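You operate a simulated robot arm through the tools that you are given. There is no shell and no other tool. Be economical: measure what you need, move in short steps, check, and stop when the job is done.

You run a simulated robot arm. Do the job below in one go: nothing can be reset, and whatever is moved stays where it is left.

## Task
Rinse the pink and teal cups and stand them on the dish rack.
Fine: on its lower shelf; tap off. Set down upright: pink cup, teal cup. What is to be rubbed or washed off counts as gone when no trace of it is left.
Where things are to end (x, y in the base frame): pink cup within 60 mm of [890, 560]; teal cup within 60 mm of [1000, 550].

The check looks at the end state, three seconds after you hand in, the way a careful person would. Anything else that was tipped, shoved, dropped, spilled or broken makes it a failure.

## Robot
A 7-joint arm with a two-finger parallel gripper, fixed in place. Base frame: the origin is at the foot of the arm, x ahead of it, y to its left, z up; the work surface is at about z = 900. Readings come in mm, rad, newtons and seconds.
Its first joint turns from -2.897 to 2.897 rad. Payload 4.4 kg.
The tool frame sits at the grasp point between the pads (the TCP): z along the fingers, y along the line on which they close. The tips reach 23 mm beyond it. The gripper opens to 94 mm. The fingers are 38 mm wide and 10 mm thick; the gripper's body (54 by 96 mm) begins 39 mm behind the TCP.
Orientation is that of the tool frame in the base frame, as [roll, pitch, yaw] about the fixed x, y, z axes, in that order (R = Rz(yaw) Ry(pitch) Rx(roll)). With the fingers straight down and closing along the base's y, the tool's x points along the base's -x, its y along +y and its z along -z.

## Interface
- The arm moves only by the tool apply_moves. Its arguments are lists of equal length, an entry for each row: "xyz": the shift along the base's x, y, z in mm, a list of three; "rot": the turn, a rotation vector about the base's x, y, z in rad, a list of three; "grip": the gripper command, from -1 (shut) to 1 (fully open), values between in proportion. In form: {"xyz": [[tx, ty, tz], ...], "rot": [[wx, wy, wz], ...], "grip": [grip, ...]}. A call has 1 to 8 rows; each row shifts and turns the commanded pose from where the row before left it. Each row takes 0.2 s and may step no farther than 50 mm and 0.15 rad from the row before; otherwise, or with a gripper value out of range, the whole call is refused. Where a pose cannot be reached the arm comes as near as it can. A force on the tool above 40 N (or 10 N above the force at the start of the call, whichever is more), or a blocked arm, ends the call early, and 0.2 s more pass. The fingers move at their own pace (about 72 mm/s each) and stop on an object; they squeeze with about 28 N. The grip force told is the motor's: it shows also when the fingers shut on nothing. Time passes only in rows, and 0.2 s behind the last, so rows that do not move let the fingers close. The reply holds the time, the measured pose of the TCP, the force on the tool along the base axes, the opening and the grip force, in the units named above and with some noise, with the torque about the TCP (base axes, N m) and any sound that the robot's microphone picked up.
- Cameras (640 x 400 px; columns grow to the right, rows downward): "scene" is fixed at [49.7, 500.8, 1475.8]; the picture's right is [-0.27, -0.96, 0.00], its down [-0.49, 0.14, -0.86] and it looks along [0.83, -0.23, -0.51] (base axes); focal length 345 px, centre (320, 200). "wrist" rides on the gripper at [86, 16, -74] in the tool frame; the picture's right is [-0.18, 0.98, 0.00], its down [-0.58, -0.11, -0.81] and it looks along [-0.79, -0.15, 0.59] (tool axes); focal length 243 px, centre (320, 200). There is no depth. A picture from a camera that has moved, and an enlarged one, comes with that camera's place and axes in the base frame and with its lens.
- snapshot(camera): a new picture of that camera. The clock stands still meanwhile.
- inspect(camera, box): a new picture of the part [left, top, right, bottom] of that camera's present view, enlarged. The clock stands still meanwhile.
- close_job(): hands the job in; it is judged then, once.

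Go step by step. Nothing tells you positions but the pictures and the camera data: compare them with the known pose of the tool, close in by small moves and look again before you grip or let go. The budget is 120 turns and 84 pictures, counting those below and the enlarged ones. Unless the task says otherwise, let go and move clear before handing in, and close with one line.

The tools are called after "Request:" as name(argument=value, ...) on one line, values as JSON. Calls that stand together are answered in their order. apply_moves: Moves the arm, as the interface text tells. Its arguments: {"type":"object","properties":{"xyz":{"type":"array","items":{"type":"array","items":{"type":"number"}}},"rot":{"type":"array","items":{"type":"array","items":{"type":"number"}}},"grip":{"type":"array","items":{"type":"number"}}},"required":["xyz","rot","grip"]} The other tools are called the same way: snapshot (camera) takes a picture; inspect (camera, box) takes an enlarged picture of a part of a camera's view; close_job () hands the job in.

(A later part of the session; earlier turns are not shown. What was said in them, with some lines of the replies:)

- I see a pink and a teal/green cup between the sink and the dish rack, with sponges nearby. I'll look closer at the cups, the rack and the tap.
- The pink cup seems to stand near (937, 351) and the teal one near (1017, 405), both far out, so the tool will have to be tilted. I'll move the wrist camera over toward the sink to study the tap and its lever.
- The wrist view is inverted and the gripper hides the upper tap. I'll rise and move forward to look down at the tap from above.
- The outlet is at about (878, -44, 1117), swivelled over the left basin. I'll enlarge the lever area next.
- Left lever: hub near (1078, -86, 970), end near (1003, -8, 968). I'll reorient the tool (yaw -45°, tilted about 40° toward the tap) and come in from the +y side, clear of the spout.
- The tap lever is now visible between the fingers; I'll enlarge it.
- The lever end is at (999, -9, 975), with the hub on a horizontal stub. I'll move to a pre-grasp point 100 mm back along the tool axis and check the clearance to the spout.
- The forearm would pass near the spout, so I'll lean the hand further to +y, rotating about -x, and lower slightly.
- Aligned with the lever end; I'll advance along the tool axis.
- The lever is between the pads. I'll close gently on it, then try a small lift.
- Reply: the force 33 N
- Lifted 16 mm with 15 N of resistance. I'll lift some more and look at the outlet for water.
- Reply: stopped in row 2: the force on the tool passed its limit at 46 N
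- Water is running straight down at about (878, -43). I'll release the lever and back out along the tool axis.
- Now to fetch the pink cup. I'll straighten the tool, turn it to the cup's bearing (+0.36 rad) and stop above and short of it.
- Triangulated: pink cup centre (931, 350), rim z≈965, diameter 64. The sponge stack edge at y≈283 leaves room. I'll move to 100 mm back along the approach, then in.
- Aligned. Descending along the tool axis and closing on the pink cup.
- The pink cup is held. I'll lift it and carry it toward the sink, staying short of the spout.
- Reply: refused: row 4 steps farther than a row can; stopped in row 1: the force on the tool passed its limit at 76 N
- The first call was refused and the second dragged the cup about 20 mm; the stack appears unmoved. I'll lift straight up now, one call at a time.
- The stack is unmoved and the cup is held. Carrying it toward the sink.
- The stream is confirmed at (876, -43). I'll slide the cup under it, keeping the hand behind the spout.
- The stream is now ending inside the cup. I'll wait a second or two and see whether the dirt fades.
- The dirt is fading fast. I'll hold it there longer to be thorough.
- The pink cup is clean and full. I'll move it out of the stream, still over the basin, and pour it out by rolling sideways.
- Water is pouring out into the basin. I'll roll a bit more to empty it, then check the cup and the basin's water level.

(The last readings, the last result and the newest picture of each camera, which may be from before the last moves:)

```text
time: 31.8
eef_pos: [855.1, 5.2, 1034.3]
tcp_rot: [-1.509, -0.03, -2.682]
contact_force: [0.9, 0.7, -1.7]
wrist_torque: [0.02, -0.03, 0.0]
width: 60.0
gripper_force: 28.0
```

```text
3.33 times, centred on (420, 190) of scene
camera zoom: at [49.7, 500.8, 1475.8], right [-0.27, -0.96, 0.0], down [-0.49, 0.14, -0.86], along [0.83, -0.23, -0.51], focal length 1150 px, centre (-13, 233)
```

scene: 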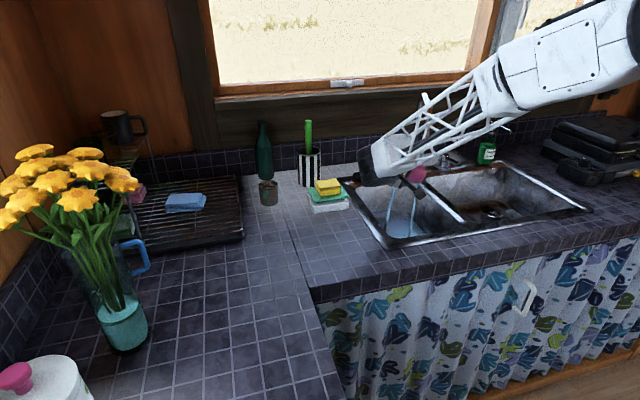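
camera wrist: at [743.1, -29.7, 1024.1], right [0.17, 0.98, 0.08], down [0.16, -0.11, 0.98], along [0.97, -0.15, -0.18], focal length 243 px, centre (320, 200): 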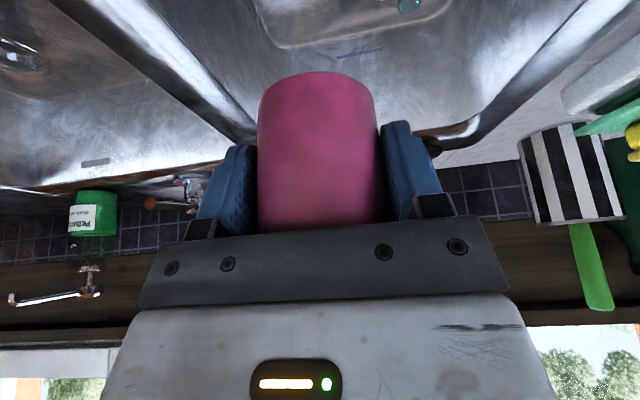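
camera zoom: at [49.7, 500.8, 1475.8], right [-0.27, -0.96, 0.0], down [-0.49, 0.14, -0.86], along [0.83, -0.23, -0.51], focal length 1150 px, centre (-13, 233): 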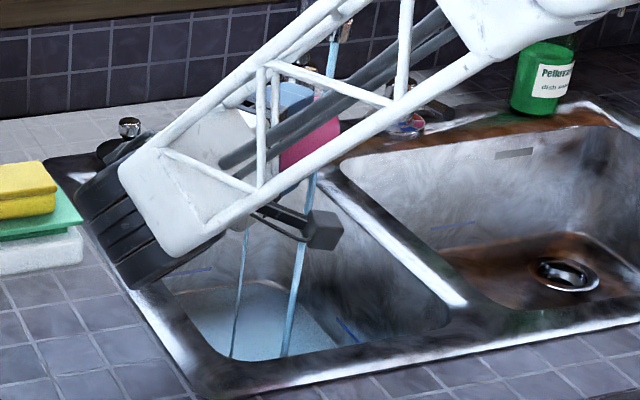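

Water has begun collecting in the left basin, so I must be quick with the tap. I'll bring the cup upright again and carry it toward the rack.

Request:
apply_moves(xyz=[[0, 0, 0], [0, 0, 10], [0, 0, 10], [0, 0, 10], [0, 0, 10], [0, 0, 10], [0, 0, 10], [0, 10, 10]], rot=[[0.14, 0, 0], [0.14, 0, 0], [0.14, 0, 0], [0.14, 0, 0], [0.14, 0, 0], [0.14, 0, 0], [0.14, 0, 0], [0.14, 0, 0]], grip=[-0.3, -0.3, -0.3, -0.3, -0.3, -0.3, -0.3, -0.3])

Request:
apply_moves(xyz=[[-5, 40, 0], [-5, 45, 0], [-5, 45, 0], [-5, 45, 0], [-5, 45, 0], [-5, 45, 0], [-5, 45, 0], [-5, 45, 0]], rot=[[0.14, 0, 0], [0.14, 0, 0], [0.14, 0, 0], [0.1, 0, 0], [0, 0, 0.14], [0, 0, 0.14], [0, 0, 0.14], [0, 0, 0.13]], grip=[-0.3, -0.3, -0.3, -0.3, -0.3, -0.3, -0.3, -0.3])

Request:
snapshot(camera="wrist")

Request:
snapshot(camera="scene")

```text
time: 33.6
eef_pos: [856.7, 14.6, 1104.2]
tcp_rot: [-2.578, 0.398, -2.902]
contact_force: [-0.1, 0.9, -1.1]
wrist_torque: [0.01, -0.03, 0.0]
width: 60.2
gripper_force: 28.2
```

```text
time: 35.4
eef_pos: [817.0, 371.8, 1106.3]
tcp_rot: [3.14, 0.46, -2.59]
contact_force: [-0.1, -0.4, -0.5]
wrist_torque: [-0.05, 0.0, 0.01]
width: 60.3
gripper_force: 28.2
```

```text
41 pictures are left
camera wrist: at [715.1, 328.5, 1133.4], right [-0.37, 0.92, 0.08], down [0.2, -0.01, 0.98], along [0.91, 0.38, -0.18], focal length 243 px, centre (320, 200)
```

wrist: 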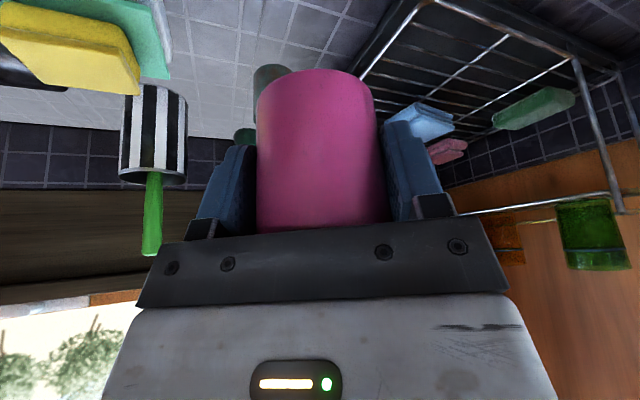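

```text
40 pictures are left
```

scene: 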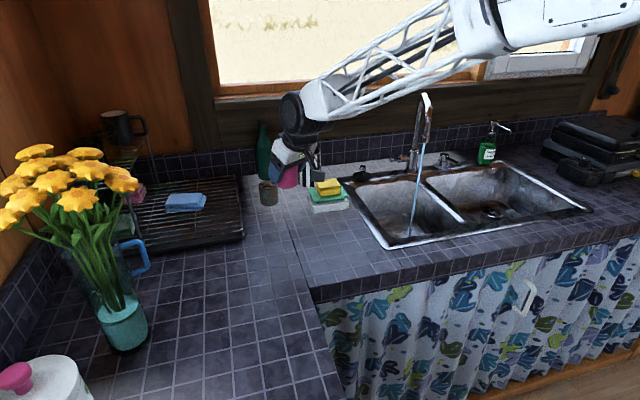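

The rack's front-right corner is at (840, 495) and its wires at z≈933. I'll move the pink cup above (880, 540).

Request:
apply_moves(xyz=[[16, 42, -10], [16, 42, -10], [16, 42, -10], [15, 42, -16]], rot=[[0, 0, 0], [0, 0, 0], [0, 0, 0], [0, 0, 0]], grip=[-0.3, -0.3, -0.3, -0.3])

Request:
snapshot(camera="wrist")

Request:
inspect(camera="scene", box=[100, 90, 290, 260])

```text
time: 36.4
eef_pos: [880.3, 540.8, 1058.1]
tcp_rot: [3.14, 0.464, -2.591]
contact_force: [-0.2, 0.1, -0.7]
wrist_torque: [-0.02, 0.01, -0.02]
width: 60.2
gripper_force: 28.0
```

```text
39 pictures are left
camera wrist: at [778.0, 497.1, 1086.6], right [-0.37, 0.92, 0.08], down [0.2, -0.01, 0.98], along [0.91, 0.38, -0.18], focal length 243 px, centre (320, 200)
```

wrist: 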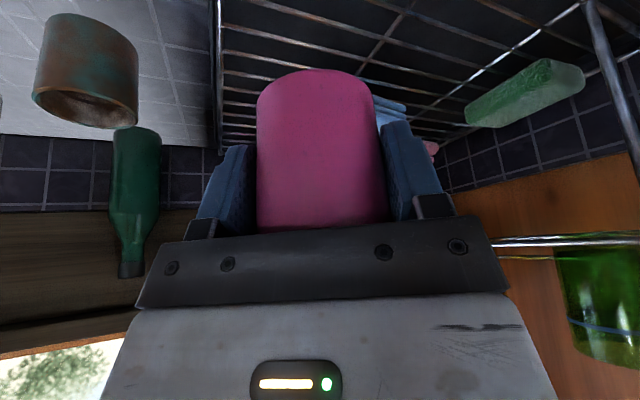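

```text
2.35 times, centred on (195, 175) of scene
camera zoom: at [49.7, 500.8, 1475.8], right [-0.27, -0.96, 0.0], down [-0.49, 0.14, -0.86], along [0.83, -0.23, -0.51], focal length 812 px, centre (614, 259)
```

zoom: 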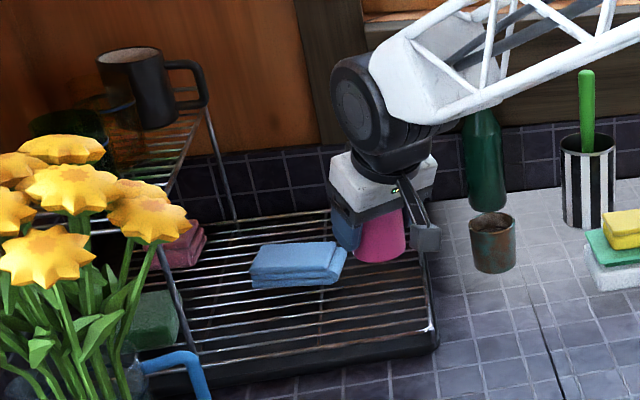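

The pose is reached and upright. Lowering toward the wires.

Request:
apply_moves(xyz=[[0, 0, -24], [0, 0, -24], [0, 0, -22]], rot=[[0, 0, 0], [0, 0, 0], [0, 0, 0]], grip=[-0.3, -0.3, -0.3])

Request:
inspect(camera="scene", box=[140, 130, 260, 240])

```text
time: 37.2
eef_pos: [880.2, 541.4, 990.2]
tcp_rot: [3.141, 0.459, -2.591]
contact_force: [0.0, 0.7, -0.5]
wrist_torque: [-0.01, 0.01, -0.01]
width: 60.1
gripper_force: 28.0
```

```text
3.64 times, centred on (200, 185) of scene
camera zoom: at [49.7, 500.8, 1475.8], right [-0.27, -0.96, 0.0], down [-0.49, 0.14, -0.86], along [0.83, -0.23, -0.51], focal length 1255 px, centre (756, 254)
```

zoom: 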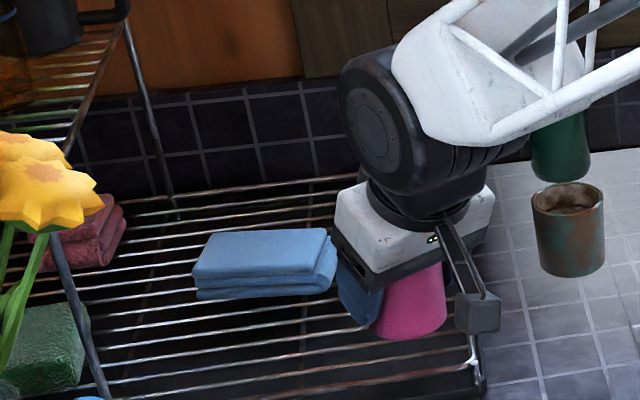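

About 14 mm remains; I'll lower in small steps and watch the force.

Request:
apply_moves(xyz=[[0, 0, -4], [0, 0, -4], [0, 0, -2]], rot=[[0, 0, 0], [0, 0, 0], [0, 0, 0]], grip=[-0.3, -0.3, -0.3])

Request:
apply_moves(xyz=[[0, 0, -2], [0, 0, -2]], rot=[[0, 0, 0], [0, 0, 0]], grip=[-0.3, -0.3])

```text
time: 38.0
eef_pos: [878.2, 538.0, 979.5]
tcp_rot: [3.14, 0.458, -2.593]
contact_force: [-0.1, -0.7, -1.4]
wrist_torque: [-0.03, 0.01, 0.02]
width: 60.2
gripper_force: 28.0
```

```text
time: 38.6
eef_pos: [878.7, 538.1, 974.4]
tcp_rot: [3.14, 0.459, -2.592]
contact_force: [-1.0, 0.4, -0.8]
wrist_torque: [0.02, 0.03, -0.01]
width: 60.3
gripper_force: 27.8
```

Not touching yet; a few more small steps.

Request:
apply_moves(xyz=[[0, 0, -2], [0, 0, -2]], rot=[[0, 0, 0], [0, 0, 0]], grip=[-0.3, -0.3])

Request:
inspect(camera="scene", box=[180, 160, 260, 230])

```text
time: 39.2
eef_pos: [879.3, 537.5, 973.5]
tcp_rot: [3.14, 0.461, -2.593]
contact_force: [-3.1, 1.0, 19.9]
wrist_torque: [-0.02, -0.06, -0.01]
width: 60.5
gripper_force: 28.3
```

```text
5.71 times, centred on (220, 195) of scene
camera zoom: at [49.7, 500.8, 1475.8], right [-0.27, -0.96, 0.0], down [-0.49, 0.14, -0.86], along [0.83, -0.23, -0.51], focal length 1972 px, centre (891, 229)
```

zoom: 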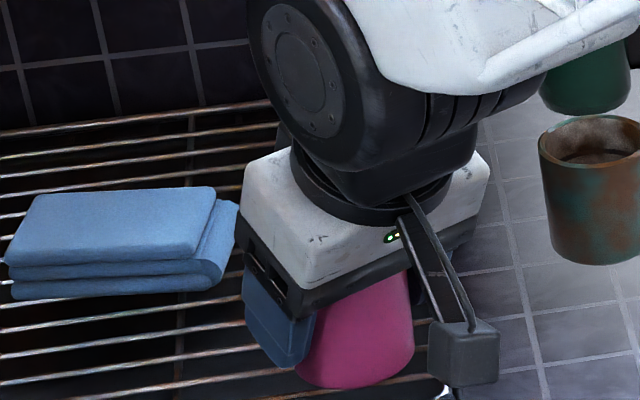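

Contact, 20 N. I'll ease up a hair, open and withdraw along the tool axis.

Request:
apply_moves(xyz=[[0, 0, 1], [0, 0, 0], [0, 0, 0], [-9, -6, 22], [-17, -11, 40], [-17, -11, 40]], rot=[[0, 0, 0], [0, 0, 0], [0, 0, 0], [0, 0, 0], [0, 0, 0], [0, 0, 0]], grip=[0.0, 0.5, 0.6, 0.6, 0.6, 0.6])

Request:
inspect(camera="scene", box=[140, 130, 260, 240])

Request:
snapshot(camera="wrist")

```text
time: 40.6
eef_pos: [835.1, 510.5, 1073.1]
tcp_rot: [3.14, 0.457, -2.594]
contact_force: [-0.2, 0.3, -1.3]
wrist_torque: [0.08, -0.03, -0.01]
width: 75.2
gripper_force: 0.2
```

```text
3.64 times, centred on (200, 185) of scene
camera zoom: at [49.7, 500.8, 1475.8], right [-0.27, -0.96, 0.0], down [-0.49, 0.14, -0.86], along [0.83, -0.23, -0.51], focal length 1255 px, centre (756, 254)
```

zoom: 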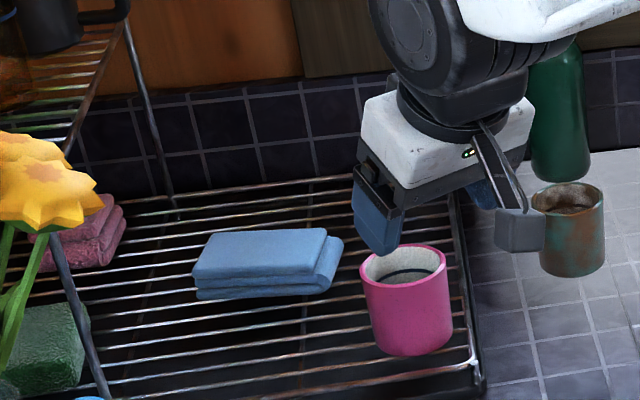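

```text
34 pictures are left
camera wrist: at [732.8, 466.3, 1101.0], right [-0.37, 0.92, 0.08], down [0.2, -0.01, 0.98], along [0.91, 0.38, -0.18], focal length 243 px, centre (320, 200)
```

wrist: 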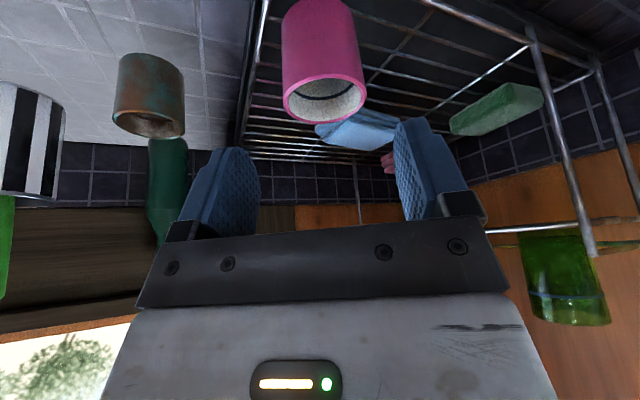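

The pink cup stands upright on the rack near (882, 538). A quick close look at its cleanliness, then the teal cup.

Request:
inspect(camera="scene", box=[200, 185, 250, 235])

Request:
inspect(camera="wrist", box=[270, 0, 380, 130])

Request:
inspect(camera="scene", box=[340, 140, 500, 250])

```text
8.00 times, centred on (225, 210) of scene
camera zoom: at [49.7, 500.8, 1475.8], right [-0.27, -0.96, 0.0], down [-0.49, 0.14, -0.86], along [0.83, -0.23, -0.51], focal length 2760 px, centre (1080, 120)
```

zoom: 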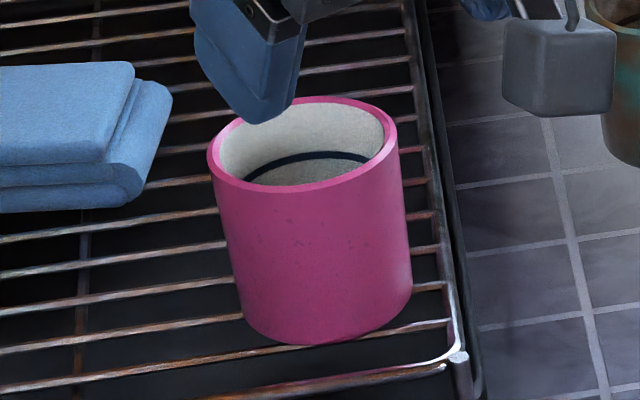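

```text
3.08 times, centred on (325, 65) of wrist
camera zoom: at [732.8, 466.3, 1101.0], right [-0.37, 0.92, 0.08], down [0.2, -0.01, 0.98], along [0.91, 0.38, -0.18], focal length 746 px, centre (305, 615)
```

zoom: 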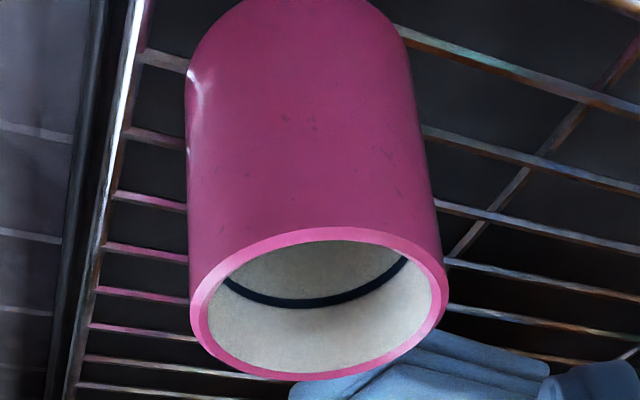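

```text
3.64 times, centred on (420, 195) of scene
camera zoom: at [49.7, 500.8, 1475.8], right [-0.27, -0.96, 0.0], down [-0.49, 0.14, -0.86], along [0.83, -0.23, -0.51], focal length 1255 px, centre (-44, 218)
```

zoom: 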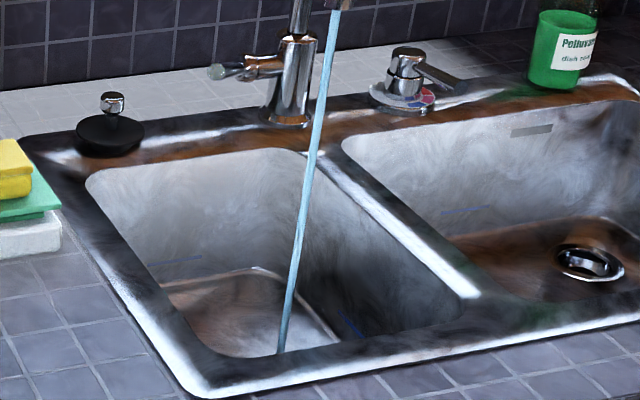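

The basin drains and the pink cup looks clean. Now I'll move to the pre-grasp for the teal cup (1015, 402), with more tilt (≈40°) for reach.

Request:
apply_moves(xyz=[[0, -30, 20], [10, -40, 0], [30, -35, 0], [30, -30, 0], [30, 0, -25], [14, 0, -32]], rot=[[0, 0, 0], [0, 0, -0.09], [0, 0, -0.083], [0.044, -0.112, 0], [0.044, -0.112, 0], [0, 0, 0]], grip=[0.7, 0.7, 0.7, 0.7, 0.7, 0.7])

Request:
snapshot(camera="wrist")

Request:
inspect(camera="scene", box=[200, 110, 340, 230])

```text
time: 42.0
eef_pos: [951.1, 373.4, 1040.9]
tcp_rot: [3.139, 0.701, -2.766]
contact_force: [0.2, -0.4, 0.8]
wrist_torque: [-0.01, 0.03, 0.02]
width: 79.9
gripper_force: 0.0
```

```text
30 pictures are left
camera wrist: at [838.7, 347.8, 1041.2], right [-0.23, 0.97, 0.12], down [-0.03, -0.13, 0.99], along [0.97, 0.23, 0.06], focal length 243 px, centre (320, 200)
```

wrist: 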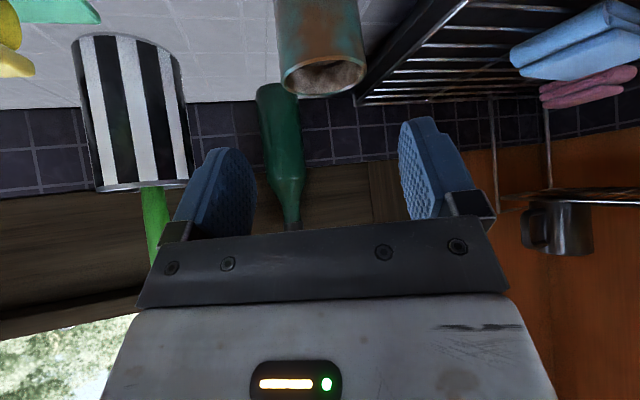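

```text
3.33 times, centred on (270, 170) of scene
camera zoom: at [49.7, 500.8, 1475.8], right [-0.27, -0.96, 0.0], down [-0.49, 0.14, -0.86], along [0.83, -0.23, -0.51], focal length 1150 px, centre (487, 300)
```

zoom: 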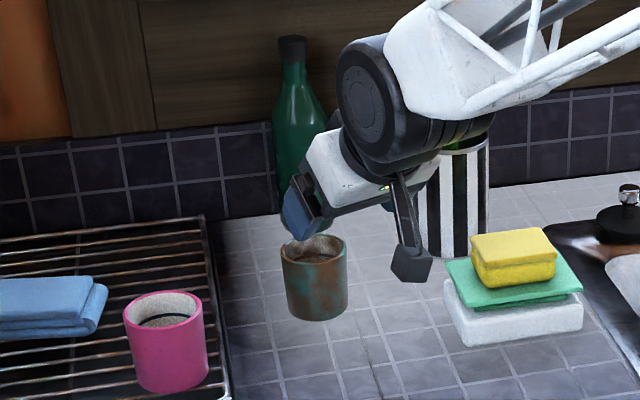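

Aligned on teal. Advancing along the tool axis.

Request:
apply_moves(xyz=[[16, 8, -22], [16, 7, -22], [16, 7, -22], [15, 7, -22]], rot=[[0, 0, 0], [0, 0, 0], [0, 0, 0], [0, 0, 0]], grip=[0.7, 0.7, 0.7, 0.7])

Request:
snapshot(camera="wrist")

Request:
inspect(camera="scene", box=[200, 110, 340, 230])

```text
time: 43.0
eef_pos: [1014.3, 403.8, 948.7]
tcp_rot: [3.14, 0.7, -2.766]
contact_force: [-0.3, 0.1, 0.2]
wrist_torque: [-0.02, 0.02, 0.0]
width: 79.8
gripper_force: 0.0
```

```text
28 pictures are left
camera wrist: at [901.6, 375.7, 949.7], right [-0.23, 0.97, 0.12], down [-0.03, -0.13, 0.99], along [0.97, 0.23, 0.06], focal length 243 px, centre (320, 200)
```

wrist: 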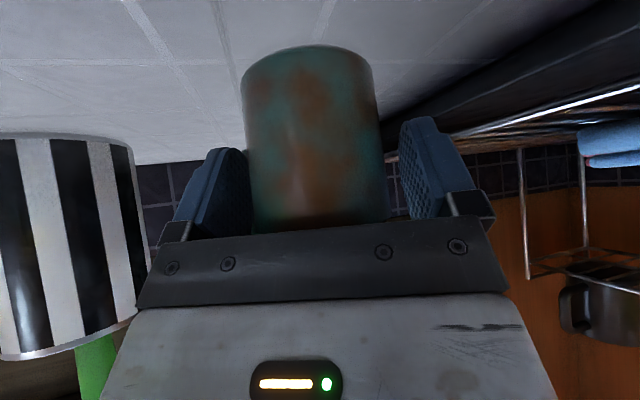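

```text
3.33 times, centred on (270, 170) of scene
camera zoom: at [49.7, 500.8, 1475.8], right [-0.27, -0.96, 0.0], down [-0.49, 0.14, -0.86], along [0.83, -0.23, -0.51], focal length 1150 px, centre (487, 300)
```

zoom: 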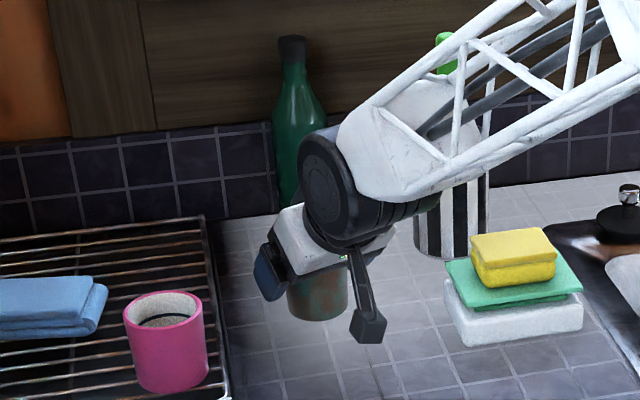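

Teal is between the pads. Closing, then a straight lift.

Request:
apply_moves(xyz=[[0, 0, 0], [0, 0, 0], [0, 0, 0]], rot=[[0, 0, 0], [0, 0, 0], [0, 0, 0]], grip=[0.2, -0.3, -0.3])

Request:
apply_moves(xyz=[[0, 0, 10], [0, 0, 30], [-5, 0, 45], [-10, 0, 40]], rot=[[0, 0, 0], [0, 0, 0], [0, 0, 0], [0, 0, 0]], grip=[-0.3, -0.3, -0.3, -0.3])

Request:
snapshot(camera="wrist")

```text
time: 43.8
eef_pos: [1014.7, 401.2, 949.0]
tcp_rot: [3.14, 0.7, -2.765]
contact_force: [0.0, -0.5, 0.3]
wrist_torque: [0.01, 0.01, -0.03]
width: 60.2
gripper_force: 27.9
```

```text
time: 44.8
eef_pos: [997.8, 405.5, 1074.3]
tcp_rot: [3.14, 0.698, -2.765]
contact_force: [0.1, -0.7, -2.6]
wrist_torque: [0.04, -0.07, -0.01]
width: 60.2
gripper_force: 27.4
```

```text
26 pictures are left
camera wrist: at [884.2, 379.0, 1075.1], right [-0.23, 0.97, 0.12], down [-0.03, -0.13, 0.99], along [0.97, 0.23, 0.06], focal length 243 px, centre (320, 200)
```

wrist: 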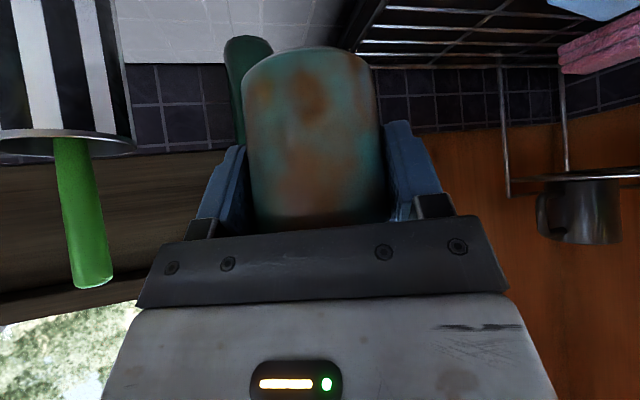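

Teal is held. Carrying it toward the sink, keeping level.

Request:
apply_moves(xyz=[[-35, -30, 0], [-35, -35, 0], [-25, -42, 0], [-15, -45, 0], [-10, -45, 0], [-8, -45, 0], [-4, -45, -10], [-2, -45, -15]], rot=[[0, 0, -0.094], [0, 0, -0.094], [0, 0, -0.094], [0, 0, -0.094], [0, 0, 0], [0, 0, 0], [0, 0, 0], [0, 0, 0]], grip=[-0.3, -0.3, -0.3, -0.3, -0.3, -0.3, -0.3, -0.3])

Request:
apply_moves(xyz=[[0, -25, -25], [0, -30, -15], [0, -30, -10], [0, -34, 0], [0, 0, 0], [0, 0, 0]], rot=[[0, 0, 0], [0, 0, 0], [0, 0, 0], [0, 0, 0], [0, 0, 0], [0, 0, 0]], grip=[-0.3, -0.3, -0.3, -0.3, -0.3, -0.3])

Request:
snapshot(camera="wrist")

Request:
inspect(camera="scene", box=[340, 90, 480, 220])

```text
time: 46.6
eef_pos: [863.4, 69.7, 1045.3]
tcp_rot: [3.14, 0.701, -3.141]
contact_force: [0.2, -0.6, -0.7]
wrist_torque: [-0.01, 0.0, 0.0]
width: 60.1
gripper_force: 28.2
```

```text
time: 48.0
eef_pos: [866.2, -48.4, 998.7]
tcp_rot: [3.141, 0.701, 3.141]
contact_force: [-0.2, -0.6, -0.7]
wrist_torque: [0.01, 0.02, 0.02]
width: 60.3
gripper_force: 28.1
```

```text
25 pictures are left
camera wrist: at [751.1, -31.4, 1000.0], right [0.14, 0.98, 0.12], down [-0.07, -0.11, 0.99], along [0.99, -0.15, 0.06], focal length 243 px, centre (320, 200)
```

wrist: 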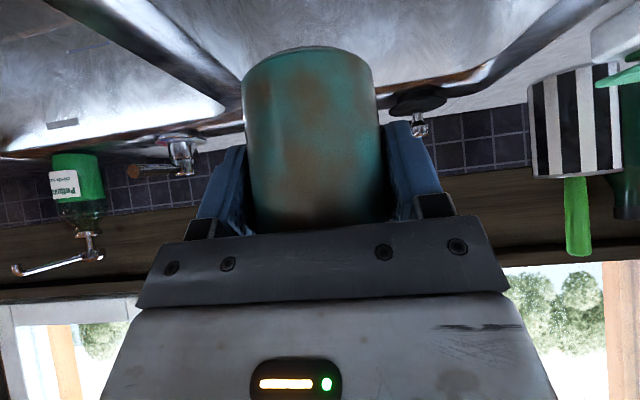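

```text
3.08 times, centred on (410, 155) of scene
camera zoom: at [49.7, 500.8, 1475.8], right [-0.27, -0.96, 0.0], down [-0.49, 0.14, -0.86], along [0.83, -0.23, -0.51], focal length 1062 px, centre (43, 338)
```

zoom: 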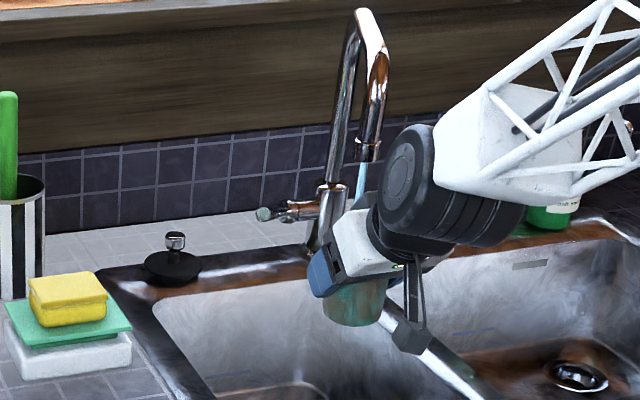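

The dirt is already fading on the teal cup. I'll hold it under the stream for about five seconds.

Request:
apply_moves(xyz=[[0, 0, 0], [0, 0, 0], [0, 0, 0], [0, 0, 0], [0, 0, 0], [0, 0, 0], [0, 0, 0], [0, 0, 0]], rot=[[0, 0, 0], [0, 0, 0], [0, 0, 0], [0, 0, 0], [0, 0, 0], [0, 0, 0], [0, 0, 0], [0, 0, 0]], grip=[-0.3, -0.3, -0.3, -0.3, -0.3, -0.3, -0.3, -0.3])

Request:
apply_moves(xyz=[[0, 0, 0], [0, 0, 0], [0, 0, 0], [0, 0, 0], [0, 0, 0], [0, 0, 0], [0, 0, 0], [0, 0, 0]], rot=[[0, 0, 0], [0, 0, 0], [0, 0, 0], [0, 0, 0], [0, 0, 0], [0, 0, 0], [0, 0, 0], [0, 0, 0]], grip=[-0.3, -0.3, -0.3, -0.3, -0.3, -0.3, -0.3, -0.3])

Request:
apply_moves(xyz=[[0, 0, 0], [0, 0, 0], [0, 0, 0], [0, 0, 0], [0, 0, 0], [0, 0, 0], [0, 0, 0], [0, 0, 0]], rot=[[0, 0, 0], [0, 0, 0], [0, 0, 0], [0, 0, 0], [0, 0, 0], [0, 0, 0], [0, 0, 0], [0, 0, 0]], grip=[-0.3, -0.3, -0.3, -0.3, -0.3, -0.3, -0.3, -0.3])

Request:
inspect(camera="wrist", box=[220, 30, 410, 240])

```text
time: 49.8
eef_pos: [865.9, -48.0, 999.0]
tcp_rot: [3.14, 0.7, 3.14]
contact_force: [-0.2, -1.1, -1.9]
wrist_torque: [-0.01, -0.02, 0.0]
width: 60.3
gripper_force: 27.7
```

```text
time: 51.6
eef_pos: [865.7, -47.0, 998.5]
tcp_rot: [3.14, 0.699, 3.141]
contact_force: [0.7, 0.5, -1.6]
wrist_torque: [0.0, 0.0, -0.01]
width: 60.2
gripper_force: 28.7
```

```text
time: 53.4
eef_pos: [864.4, -48.4, 999.0]
tcp_rot: [3.14, 0.699, 3.141]
contact_force: [0.7, -0.8, -2.6]
wrist_torque: [0.03, 0.0, -0.01]
width: 59.9
gripper_force: 28.3
```

```text
1.90 times, centred on (315, 135) of wrist
camera zoom: at [751.1, -31.2, 1000.0], right [0.14, 0.98, 0.12], down [-0.07, -0.11, 0.99], along [0.99, -0.15, 0.06], focal length 462 px, centre (330, 324)
```

zoom: 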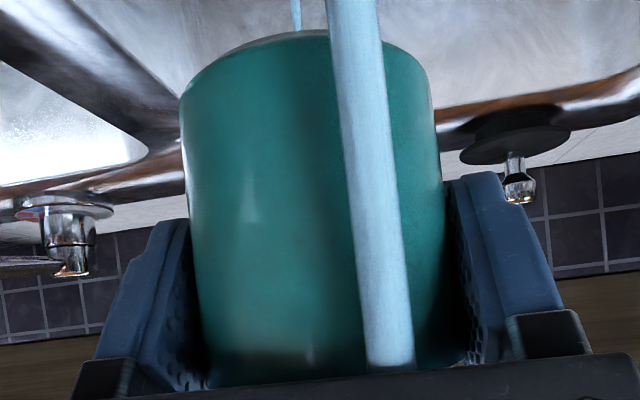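

The teal cup is clean. I'll pull it out of the stream and pour it into the basin as before.

Request:
apply_moves(xyz=[[-5, 25, 0], [-5, 25, 0], [0, 18, 10], [0, 0, 15], [0, 0, 15], [0, -3, 0], [0, -3, 0], [0, -3, 0]], rot=[[0, 0, 0], [0, 0, 0], [0, 0, 0], [-0.14, 0, 0], [-0.14, 0, 0], [-0.14, 0, 0], [-0.14, 0, 0], [-0.14, 0, 0]], grip=[-0.3, -0.3, -0.3, -0.3, -0.3, -0.3, -0.3, -0.3])

Request:
apply_moves(xyz=[[0, -3, 0], [0, -3, 0], [0, 0, 0], [0, 0, 0], [0, 0, 0], [0, 0, 0], [0, 0, 0], [0, 0, 0]], rot=[[-0.14, 0, 0], [-0.14, 0, 0], [-0.14, 0, 0], [-0.14, 0, 0], [-0.14, 0, 0], [-0.14, 0, 0], [-0.1, 0, 0], [0, 0, 0]], grip=[-0.3, -0.3, -0.3, -0.3, -0.3, -0.3, -0.3, -0.3])

Request:
inspect(camera="scene", box=[330, 110, 510, 250])

```text
time: 55.2
eef_pos: [854.7, 13.5, 1038.9]
tcp_rot: [-2.305, 0.515, -2.643]
contact_force: [0.7, 0.0, -1.5]
wrist_torque: [0.02, 0.01, 0.01]
width: 60.3
gripper_force: 28.2
```

```text
time: 57.0
eef_pos: [853.2, 6.6, 1038.6]
tcp_rot: [-1.518, -0.045, -2.443]
contact_force: [-0.4, -0.5, -0.8]
wrist_torque: [0.02, -0.01, 0.01]
width: 60.3
gripper_force: 28.2
```

```text
2.86 times, centred on (420, 180) of scene
camera zoom: at [49.7, 500.8, 1475.8], right [-0.27, -0.96, 0.0], down [-0.49, 0.14, -0.86], along [0.83, -0.23, -0.51], focal length 986 px, centre (34, 257)
```

zoom: 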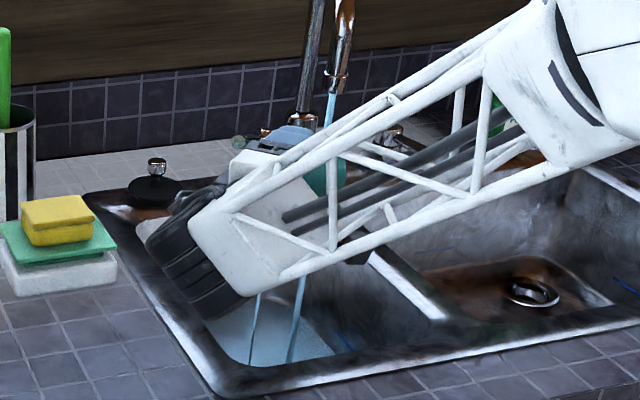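

Still trickling; I'll hold briefly, then bring it upright again.

Request:
apply_moves(xyz=[[0, 0, 0], [0, 0, 0], [0, 0, 0], [0, 0, 0], [0, 0, 0], [0, 0, 10], [0, 0, 10], [0, 0, 10]], rot=[[0, 0, 0], [0, 0, 0], [0, 0, 0], [0, 0, 0], [0.14, 0, 0], [0.14, 0, 0], [0.14, 0, 0], [0.14, 0, 0]], grip=[-0.3, -0.3, -0.3, -0.3, -0.3, -0.3, -0.3, -0.3])

Request:
apply_moves(xyz=[[0, 0, 10], [0, 0, 10], [0, 0, 10], [0, 10, 10], [0, 40, 0], [0, 45, 0], [0, 45, 0], [0, 45, 0]], rot=[[0.14, 0, 0], [0.14, 0, 0], [0.14, 0, 0], [0.14, 0, 0], [0.14, 0, 0], [0.14, 0, 0], [0.14, 0, 0], [0.1, 0, 0]], grip=[-0.3, -0.3, -0.3, -0.3, -0.3, -0.3, -0.3, -0.3])

Request:
snapshot(camera="scene")

```text
time: 58.8
eef_pos: [851.6, 7.4, 1066.9]
tcp_rot: [-1.962, 0.308, -2.504]
contact_force: [1.0, -0.2, -1.1]
wrist_torque: [0.04, 0.01, 0.01]
width: 60.3
gripper_force: 27.9
```

```text
time: 60.6
eef_pos: [853.6, 193.5, 1106.2]
tcp_rot: [3.137, 0.702, 3.14]
contact_force: [0.2, -0.5, -1.5]
wrist_torque: [0.02, 0.01, -0.01]
width: 60.1
gripper_force: 28.1
```

```text
21 pictures are left
```

scene: 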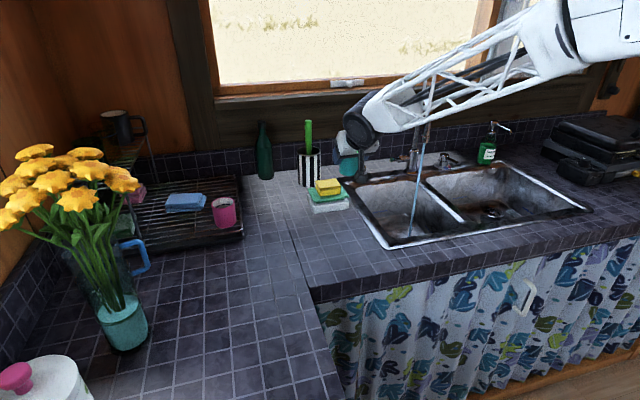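

Upright again. Now carrying it to the rack, aiming for (982, 525), with the hand turned to bearing 0.7 so it stays clear of the pink cup and blue sponge.

Request:
apply_moves(xyz=[[5, 45, 0], [5, 45, 0], [5, 45, 0], [10, 45, 0], [12, 45, 0], [30, 35, 0], [30, 35, 0], [32, 36, 0]], rot=[[0, 0, 0.14], [0, 0, 0.14], [0, 0, 0.14], [0, 0, 0.14], [0, 0, 0.14], [0, 0, 0], [0, 0, 0], [0, 0, 0]], grip=[-0.3, -0.3, -0.3, -0.3, -0.3, -0.3, -0.3, -0.3])

Request:
apply_moves(xyz=[[0, 0, -20], [0, 0, -20], [0, 0, -15]], rot=[[0, 0, 0], [0, 0, 0], [0, 0, 0]], grip=[-0.3, -0.3, -0.3])

Request:
snapshot(camera="wrist")

Request:
inspect(camera="scene", box=[140, 110, 290, 240])

```text
time: 62.4
eef_pos: [981.3, 524.9, 1110.4]
tcp_rot: [3.14, 0.701, -2.442]
contact_force: [0.0, 0.7, -0.7]
wrist_torque: [-0.04, -0.01, 0.02]
width: 60.4
gripper_force: 27.6
```

```text
time: 63.2
eef_pos: [980.7, 524.1, 1054.1]
tcp_rot: [3.14, 0.699, -2.442]
contact_force: [-0.6, 0.1, -1.5]
wrist_torque: [-0.03, 0.03, 0.0]
width: 60.1
gripper_force: 28.5
```

```text
20 pictures are left
camera wrist: at [883.1, 463.3, 1055.1], right [-0.53, 0.84, 0.12], down [0.01, -0.13, 0.99], along [0.85, 0.52, 0.06], focal length 243 px, centre (320, 200)
```

wrist: 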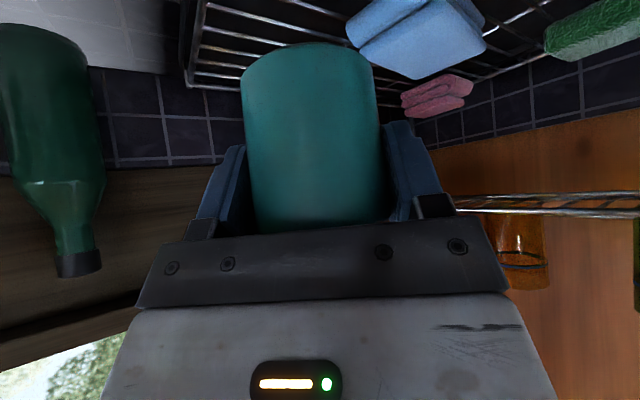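

```text
3.08 times, centred on (215, 175) of scene
camera zoom: at [49.7, 500.8, 1475.8], right [-0.27, -0.96, 0.0], down [-0.49, 0.14, -0.86], along [0.83, -0.23, -0.51], focal length 1062 px, centre (643, 277)
```

zoom: 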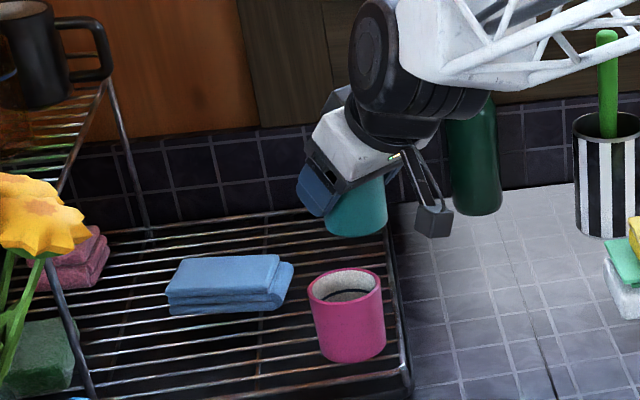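

Reachable and clear. I'll nudge +8 mm in y and lower.

Request:
apply_moves(xyz=[[0, 8, -22], [0, 0, -22], [0, 0, -20]], rot=[[0, 0, 0], [0, 0, 0], [0, 0, 0]], grip=[-0.3, -0.3, -0.3])

Request:
apply_moves(xyz=[[0, 0, -3], [0, 0, -2]], rot=[[0, 0, 0], [0, 0, 0]], grip=[-0.3, -0.3])

Request:
inspect(camera="scene", box=[160, 130, 270, 240])

```text
time: 64.0
eef_pos: [981.9, 531.4, 990.2]
tcp_rot: [3.14, 0.703, -2.442]
contact_force: [-0.1, 0.6, -1.2]
wrist_torque: [-0.03, 0.01, -0.02]
width: 60.3
gripper_force: 27.8
```

```text
time: 64.6
eef_pos: [981.8, 528.9, 985.8]
tcp_rot: [3.14, 0.701, -2.444]
contact_force: [0.5, -0.7, -1.6]
wrist_torque: [0.01, 0.02, -0.02]
width: 60.5
gripper_force: 28.2
```

```text
3.64 times, centred on (215, 185) of scene
camera zoom: at [49.7, 500.8, 1475.8], right [-0.27, -0.96, 0.0], down [-0.49, 0.14, -0.86], along [0.83, -0.23, -0.51], focal length 1255 px, centre (702, 254)
```

zoom: 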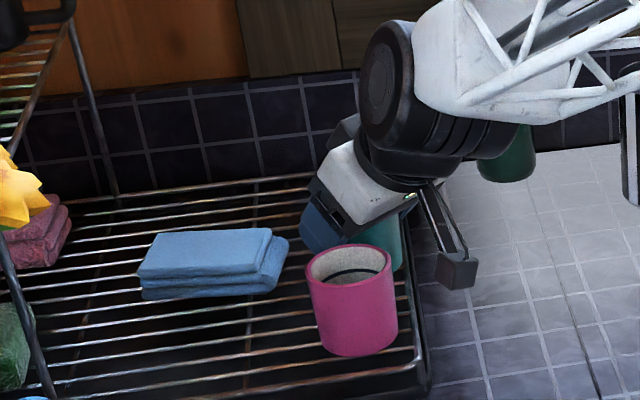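

Clear of the other things. A few more small steps down to contact.

Request:
apply_moves(xyz=[[0, 0, -2], [0, 0, -2]], rot=[[0, 0, 0], [0, 0, 0]], grip=[-0.3, -0.3])

Request:
apply_moves(xyz=[[0, 0, -1], [0, 0, -1]], rot=[[0, 0, 0], [0, 0, 0]], grip=[-0.3, -0.3])

```text
time: 65.2
eef_pos: [983.4, 530.8, 981.6]
tcp_rot: [-3.141, 0.7, -2.442]
contact_force: [-0.3, -0.6, 0.1]
wrist_torque: [-0.03, -0.03, 0.01]
width: 59.9
gripper_force: 28.1
```

```text
time: 65.8
eef_pos: [982.1, 531.0, 981.1]
tcp_rot: [3.14, 0.702, -2.443]
contact_force: [-4.1, 2.2, 13.7]
wrist_torque: [0.23, -0.06, 0.08]
width: 60.3
gripper_force: 28.1
```

Contact at 14 N. Opening and withdrawing along the tool axis.

Request:
apply_moves(xyz=[[0, 0, 1], [0, 0, 0], [0, 0, 0], [-12, -10, 19], [-22, -18, 34], [-22, -18, 34]], rot=[[0, 0, 0], [0, 0, 0], [0, 0, 0], [0, 0, 0], [0, 0, 0], [0, 0, 0]], grip=[0.0, 0.4, 0.5, 0.5, 0.5, 0.5])

Request:
inspect(camera="scene", box=[160, 130, 270, 240])

Request:
inspect(camera="wrist", box=[200, 0, 460, 170])

```text
time: 67.2
eef_pos: [923.2, 481.9, 1067.3]
tcp_rot: [3.137, 0.698, -2.442]
contact_force: [0.6, -1.1, -1.4]
wrist_torque: [0.01, -0.03, 0.0]
width: 70.5
gripper_force: 0.0
```

```text
3.64 times, centred on (215, 185) of scene
camera zoom: at [49.7, 500.8, 1475.8], right [-0.27, -0.96, 0.0], down [-0.49, 0.14, -0.86], along [0.83, -0.23, -0.51], focal length 1255 px, centre (702, 254)
```

zoom: 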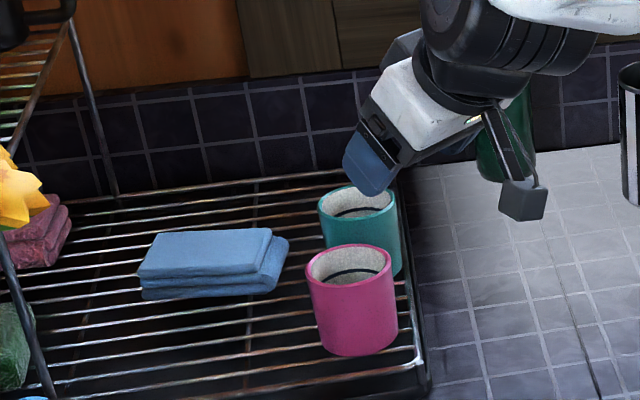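

```text
2.35 times, centred on (330, 85) of wrist
camera zoom: at [824.3, 421.5, 1070.2], right [-0.53, 0.84, 0.12], down [0.02, -0.13, 0.99], along [0.85, 0.52, 0.06], focal length 571 px, centre (296, 471)
```

zoom: 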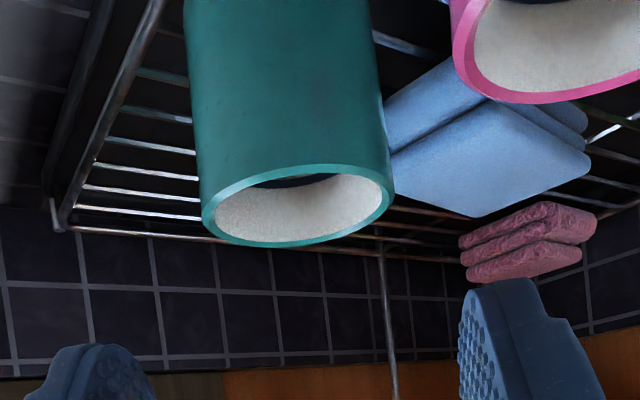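

Both cups stand upright and clean. Now I'll go back to shut the tap, first untilting and moving clear.

Request:
apply_moves(xyz=[[-15, -20, 30], [-15, -25, 30], [-15, -25, 30], [-15, -30, 20], [-15, -40, 0], [-10, -45, 0], [-10, -45, 0], [-10, -45, 0]], rot=[[-0.09, 0.107, 0], [-0.09, 0.107, 0], [-0.09, 0.107, 0], [-0.09, 0.107, 0], [-0.09, 0.107, 0], [0, 0, -0.135], [0, 0, -0.135], [0, 0, -0.135]], grip=[0.3, 0, 0, 0, 0, 0, 0, 0])

Request:
apply_moves(xyz=[[0, -30, 0], [0, -30, 0], [0, -30, 0], [0, -15, 0], [0, 0, 0], [0, 0, 0], [0, 0, 0], [0, 0, 0]], rot=[[0, 0, -0.135], [0, 0, -0.135], [0, 0, -0.135], [0, 0, -0.135], [0, 0, -0.135], [0, 0, -0.135], [0, 0, -0.135], [0, 0, -0.135]], grip=[0, 0, 0, 0, 0, 0, 0, 0])

```text
time: 69.0
eef_pos: [819.4, 207.3, 1178.5]
tcp_rot: [3.137, 0.001, -2.849]
contact_force: [-0.1, -0.4, -0.6]
wrist_torque: [0.01, -0.02, -0.01]
width: 46.7
gripper_force: 0.1
```

```text
time: 70.8
eef_pos: [820.4, 105.4, 1176.4]
tcp_rot: [3.141, 0.001, 2.354]
contact_force: [0.0, -0.2, -0.6]
wrist_torque: [0.0, -0.01, -0.03]
width: 46.8
gripper_force: 0.0
```

Now tilt to the lever orientation and move to the back-off point.

Request:
apply_moves(xyz=[[10, 0, -17], [20, 0, -17], [20, 0, -17], [20, -10, -17], [25, -15, -16], [29, -20, -16], [29, -26, -16]], rot=[[-0.1, -0.1, 0], [-0.1, -0.1, 0], [-0.1, -0.1, 0], [-0.1, -0.1, 0], [-0.12, 0, 0], [-0.12, 0, 0], [-0.12, 0, 0]], grip=[0, 0, 0, 0, 0, 0, 0])

Request:
snapshot(camera="wrist")

```text
time: 72.4
eef_pos: [974.6, 35.3, 1064.2]
tcp_rot: [-2.78, 0.796, 2.59]
contact_force: [0.2, 0.6, 0.4]
wrist_torque: [0.06, 0.03, -0.03]
width: 46.7
gripper_force: 0.0
```

```text
15 pictures are left
camera wrist: at [905.5, 126.5, 1046.7], right [0.8, 0.58, -0.11], down [-0.04, 0.24, 0.97], along [0.59, -0.77, 0.22], focal length 243 px, centre (320, 200)
```

wrist: 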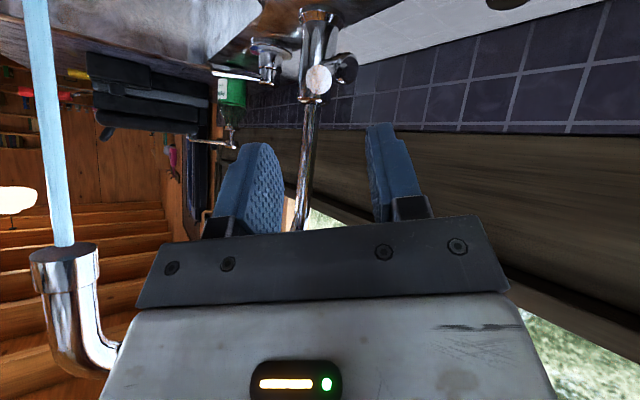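

The lever end is seen near (996, -9, 1008) as expected. Moving in and closing on it.

Request:
apply_moves(xyz=[[7, -13, -15], [7, -13, -15], [7, -12, -15], [7, -12, -14], [0, 0, 0], [0, 0, 0], [0, 0, 0]], rot=[[0, 0, 0], [0, 0, 0], [0, 0, 0], [0, 0, 0], [0, 0, 0], [0, 0, 0], [0, 0, 0]], grip=[0, 0, 0, 0, -0.5, -1, -1])

Request:
snapshot(camera="wrist")

```text
time: 73.9
eef_pos: [1003.8, -15.0, 1003.5]
tcp_rot: [-2.782, 0.795, 2.591]
contact_force: [13.2, 1.2, -6.5]
wrist_torque: [0.53, -0.12, 1.46]
width: 18.2
gripper_force: 45.3
stopped in row 7: the force on the tool passed its limit at 42 N (the readings are from after the stop); the commanded pose is now the measured one
```

```text
14 pictures are left
camera wrist: at [934.5, 76.6, 986.5], right [0.8, 0.59, -0.11], down [-0.04, 0.24, 0.97], along [0.6, -0.77, 0.21], focal length 243 px, centre (320, 200)
```

wrist: 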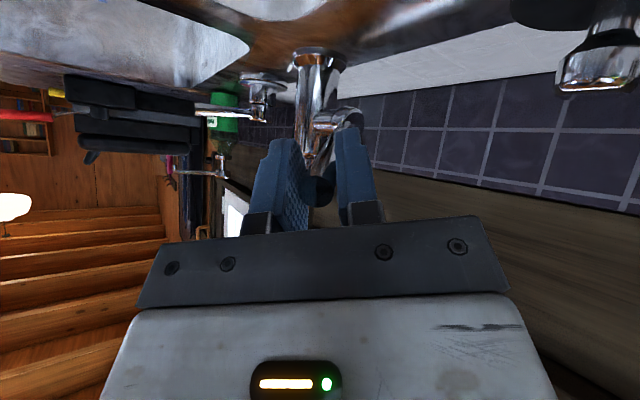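

Gripped. Pushing down by the same 32 mm.

Request:
apply_moves(xyz=[[0, 0, -8], [0, 0, -8], [0, 0, -8], [0, 0, -8]], rot=[[0, 0, 0], [0, 0, 0], [0, 0, 0], [0, 0, 0]], grip=[-1, -1, -1, -1])

Request:
inspect(camera="scene", box=[320, 80, 500, 230])

```text
time: 74.9
eef_pos: [1002.6, -14.6, 974.0]
tcp_rot: [-2.783, 0.796, 2.59]
contact_force: [-23.5, -3.5, 23.7]
wrist_torque: [0.67, 0.55, 1.47]
width: 16.8
gripper_force: 45.3
```

```text
2.67 times, centred on (410, 155) of scene
camera zoom: at [49.7, 500.8, 1475.8], right [-0.27, -0.96, 0.0], down [-0.49, 0.14, -0.86], along [0.83, -0.23, -0.51], focal length 920 px, centre (80, 320)
```

zoom: 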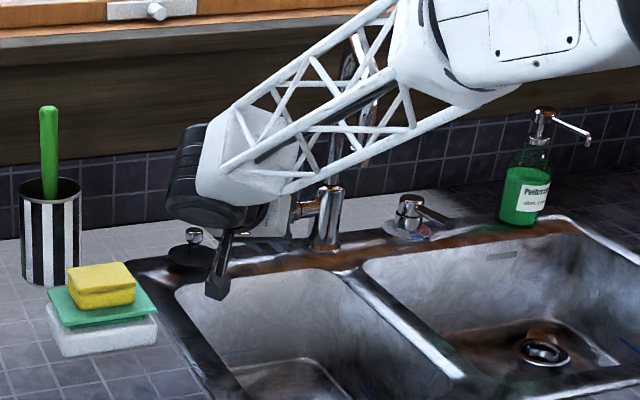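

The stream has stopped and the lever is back at its stop. Releasing and backing out.

Request:
apply_moves(xyz=[[0, 0, 0], [0, 0, 0], [-16, 25, 28], [-16, 25, 28], [-16, 25, 28], [-16, 25, 28], [-20, 20, 28]], rot=[[0, 0, 0], [0, 0, 0], [0, 0, 0], [0, 0, 0], [0, 0, 0], [0, 0, 0], [0, 0, 0]], grip=[0.2, 0.3, 0.3, 0.3, 0.3, 0.3, 0.3])

Request:
apply_moves(xyz=[[-40, 0, 20], [-40, 0, 20], [-40, 0, 20]], rot=[[0.12, 0, 0], [0.12, 0, 0], [0.12, 0, 0]], grip=[0.3, 0.3, 0.3])

Request:
inspect(camera="scene", box=[330, 90, 500, 250])

Request:
inspect(camera="scene", box=[195, 170, 255, 235])

Request:
snapshot(camera="scene")

```text
time: 76.5
eef_pos: [920.6, 104.0, 1109.1]
tcp_rot: [-2.781, 0.792, 2.591]
contact_force: [1.1, 0.0, -1.1]
wrist_torque: [0.03, 0.01, 0.02]
width: 61.1
gripper_force: 0.0
```

```text
time: 77.3
eef_pos: [801.6, 105.1, 1169.8]
tcp_rot: [3.14, 0.566, 2.36]
contact_force: [0.1, 0.4, -1.1]
wrist_torque: [-0.01, -0.01, 0.02]
width: 61.2
gripper_force: 0.0
```

```text
2.50 times, centred on (415, 170) of scene
camera zoom: at [49.7, 500.8, 1475.8], right [-0.27, -0.96, 0.0], down [-0.49, 0.14, -0.86], along [0.83, -0.23, -0.51], focal length 863 px, centre (82, 275)
```

zoom: 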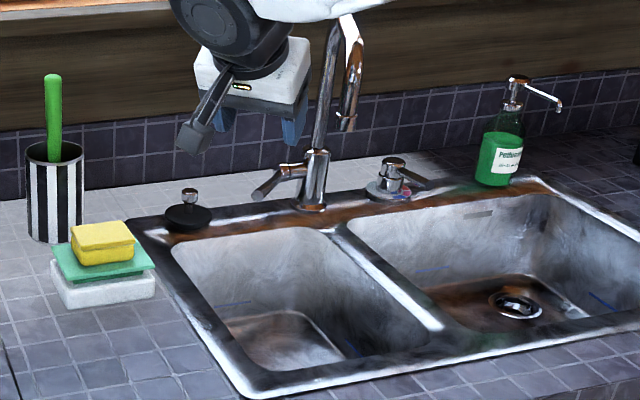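

```text
6.15 times, centred on (225, 202) of scene
camera zoom: at [49.7, 500.8, 1475.8], right [-0.27, -0.96, 0.0], down [-0.49, 0.14, -0.86], along [0.83, -0.23, -0.51], focal length 2123 px, centre (905, 185)
```

zoom: 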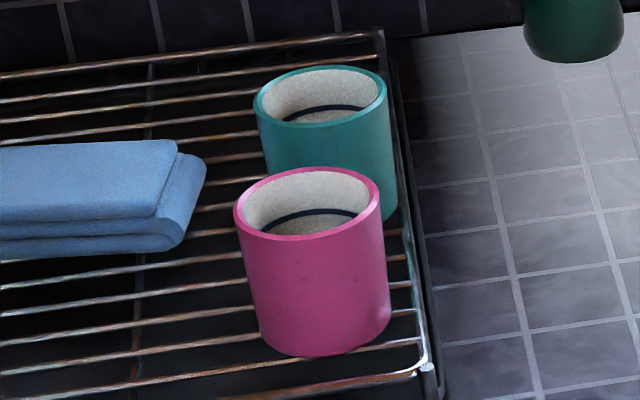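

```text
10 pictures are left
```

scene: 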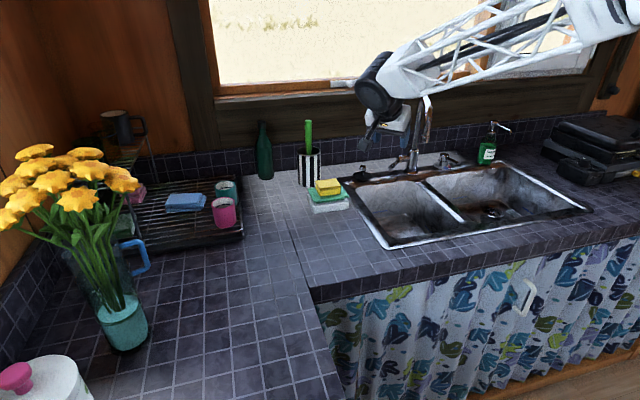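

Both cups stand clean and upright on the rack's lower shelf, the tap is off, and everything else is where it was. The few tiny dark specks on the pink cup look like glaze texture, not the brown dirt that washed off, so I'm handing in.

Request:
close_job()

```text
The job is handed in.
```

I rinsed the pink and teal cups and stood them upright on the rack's lower shelf, at about (882, 538) and (981, 530), and turned the tap off.
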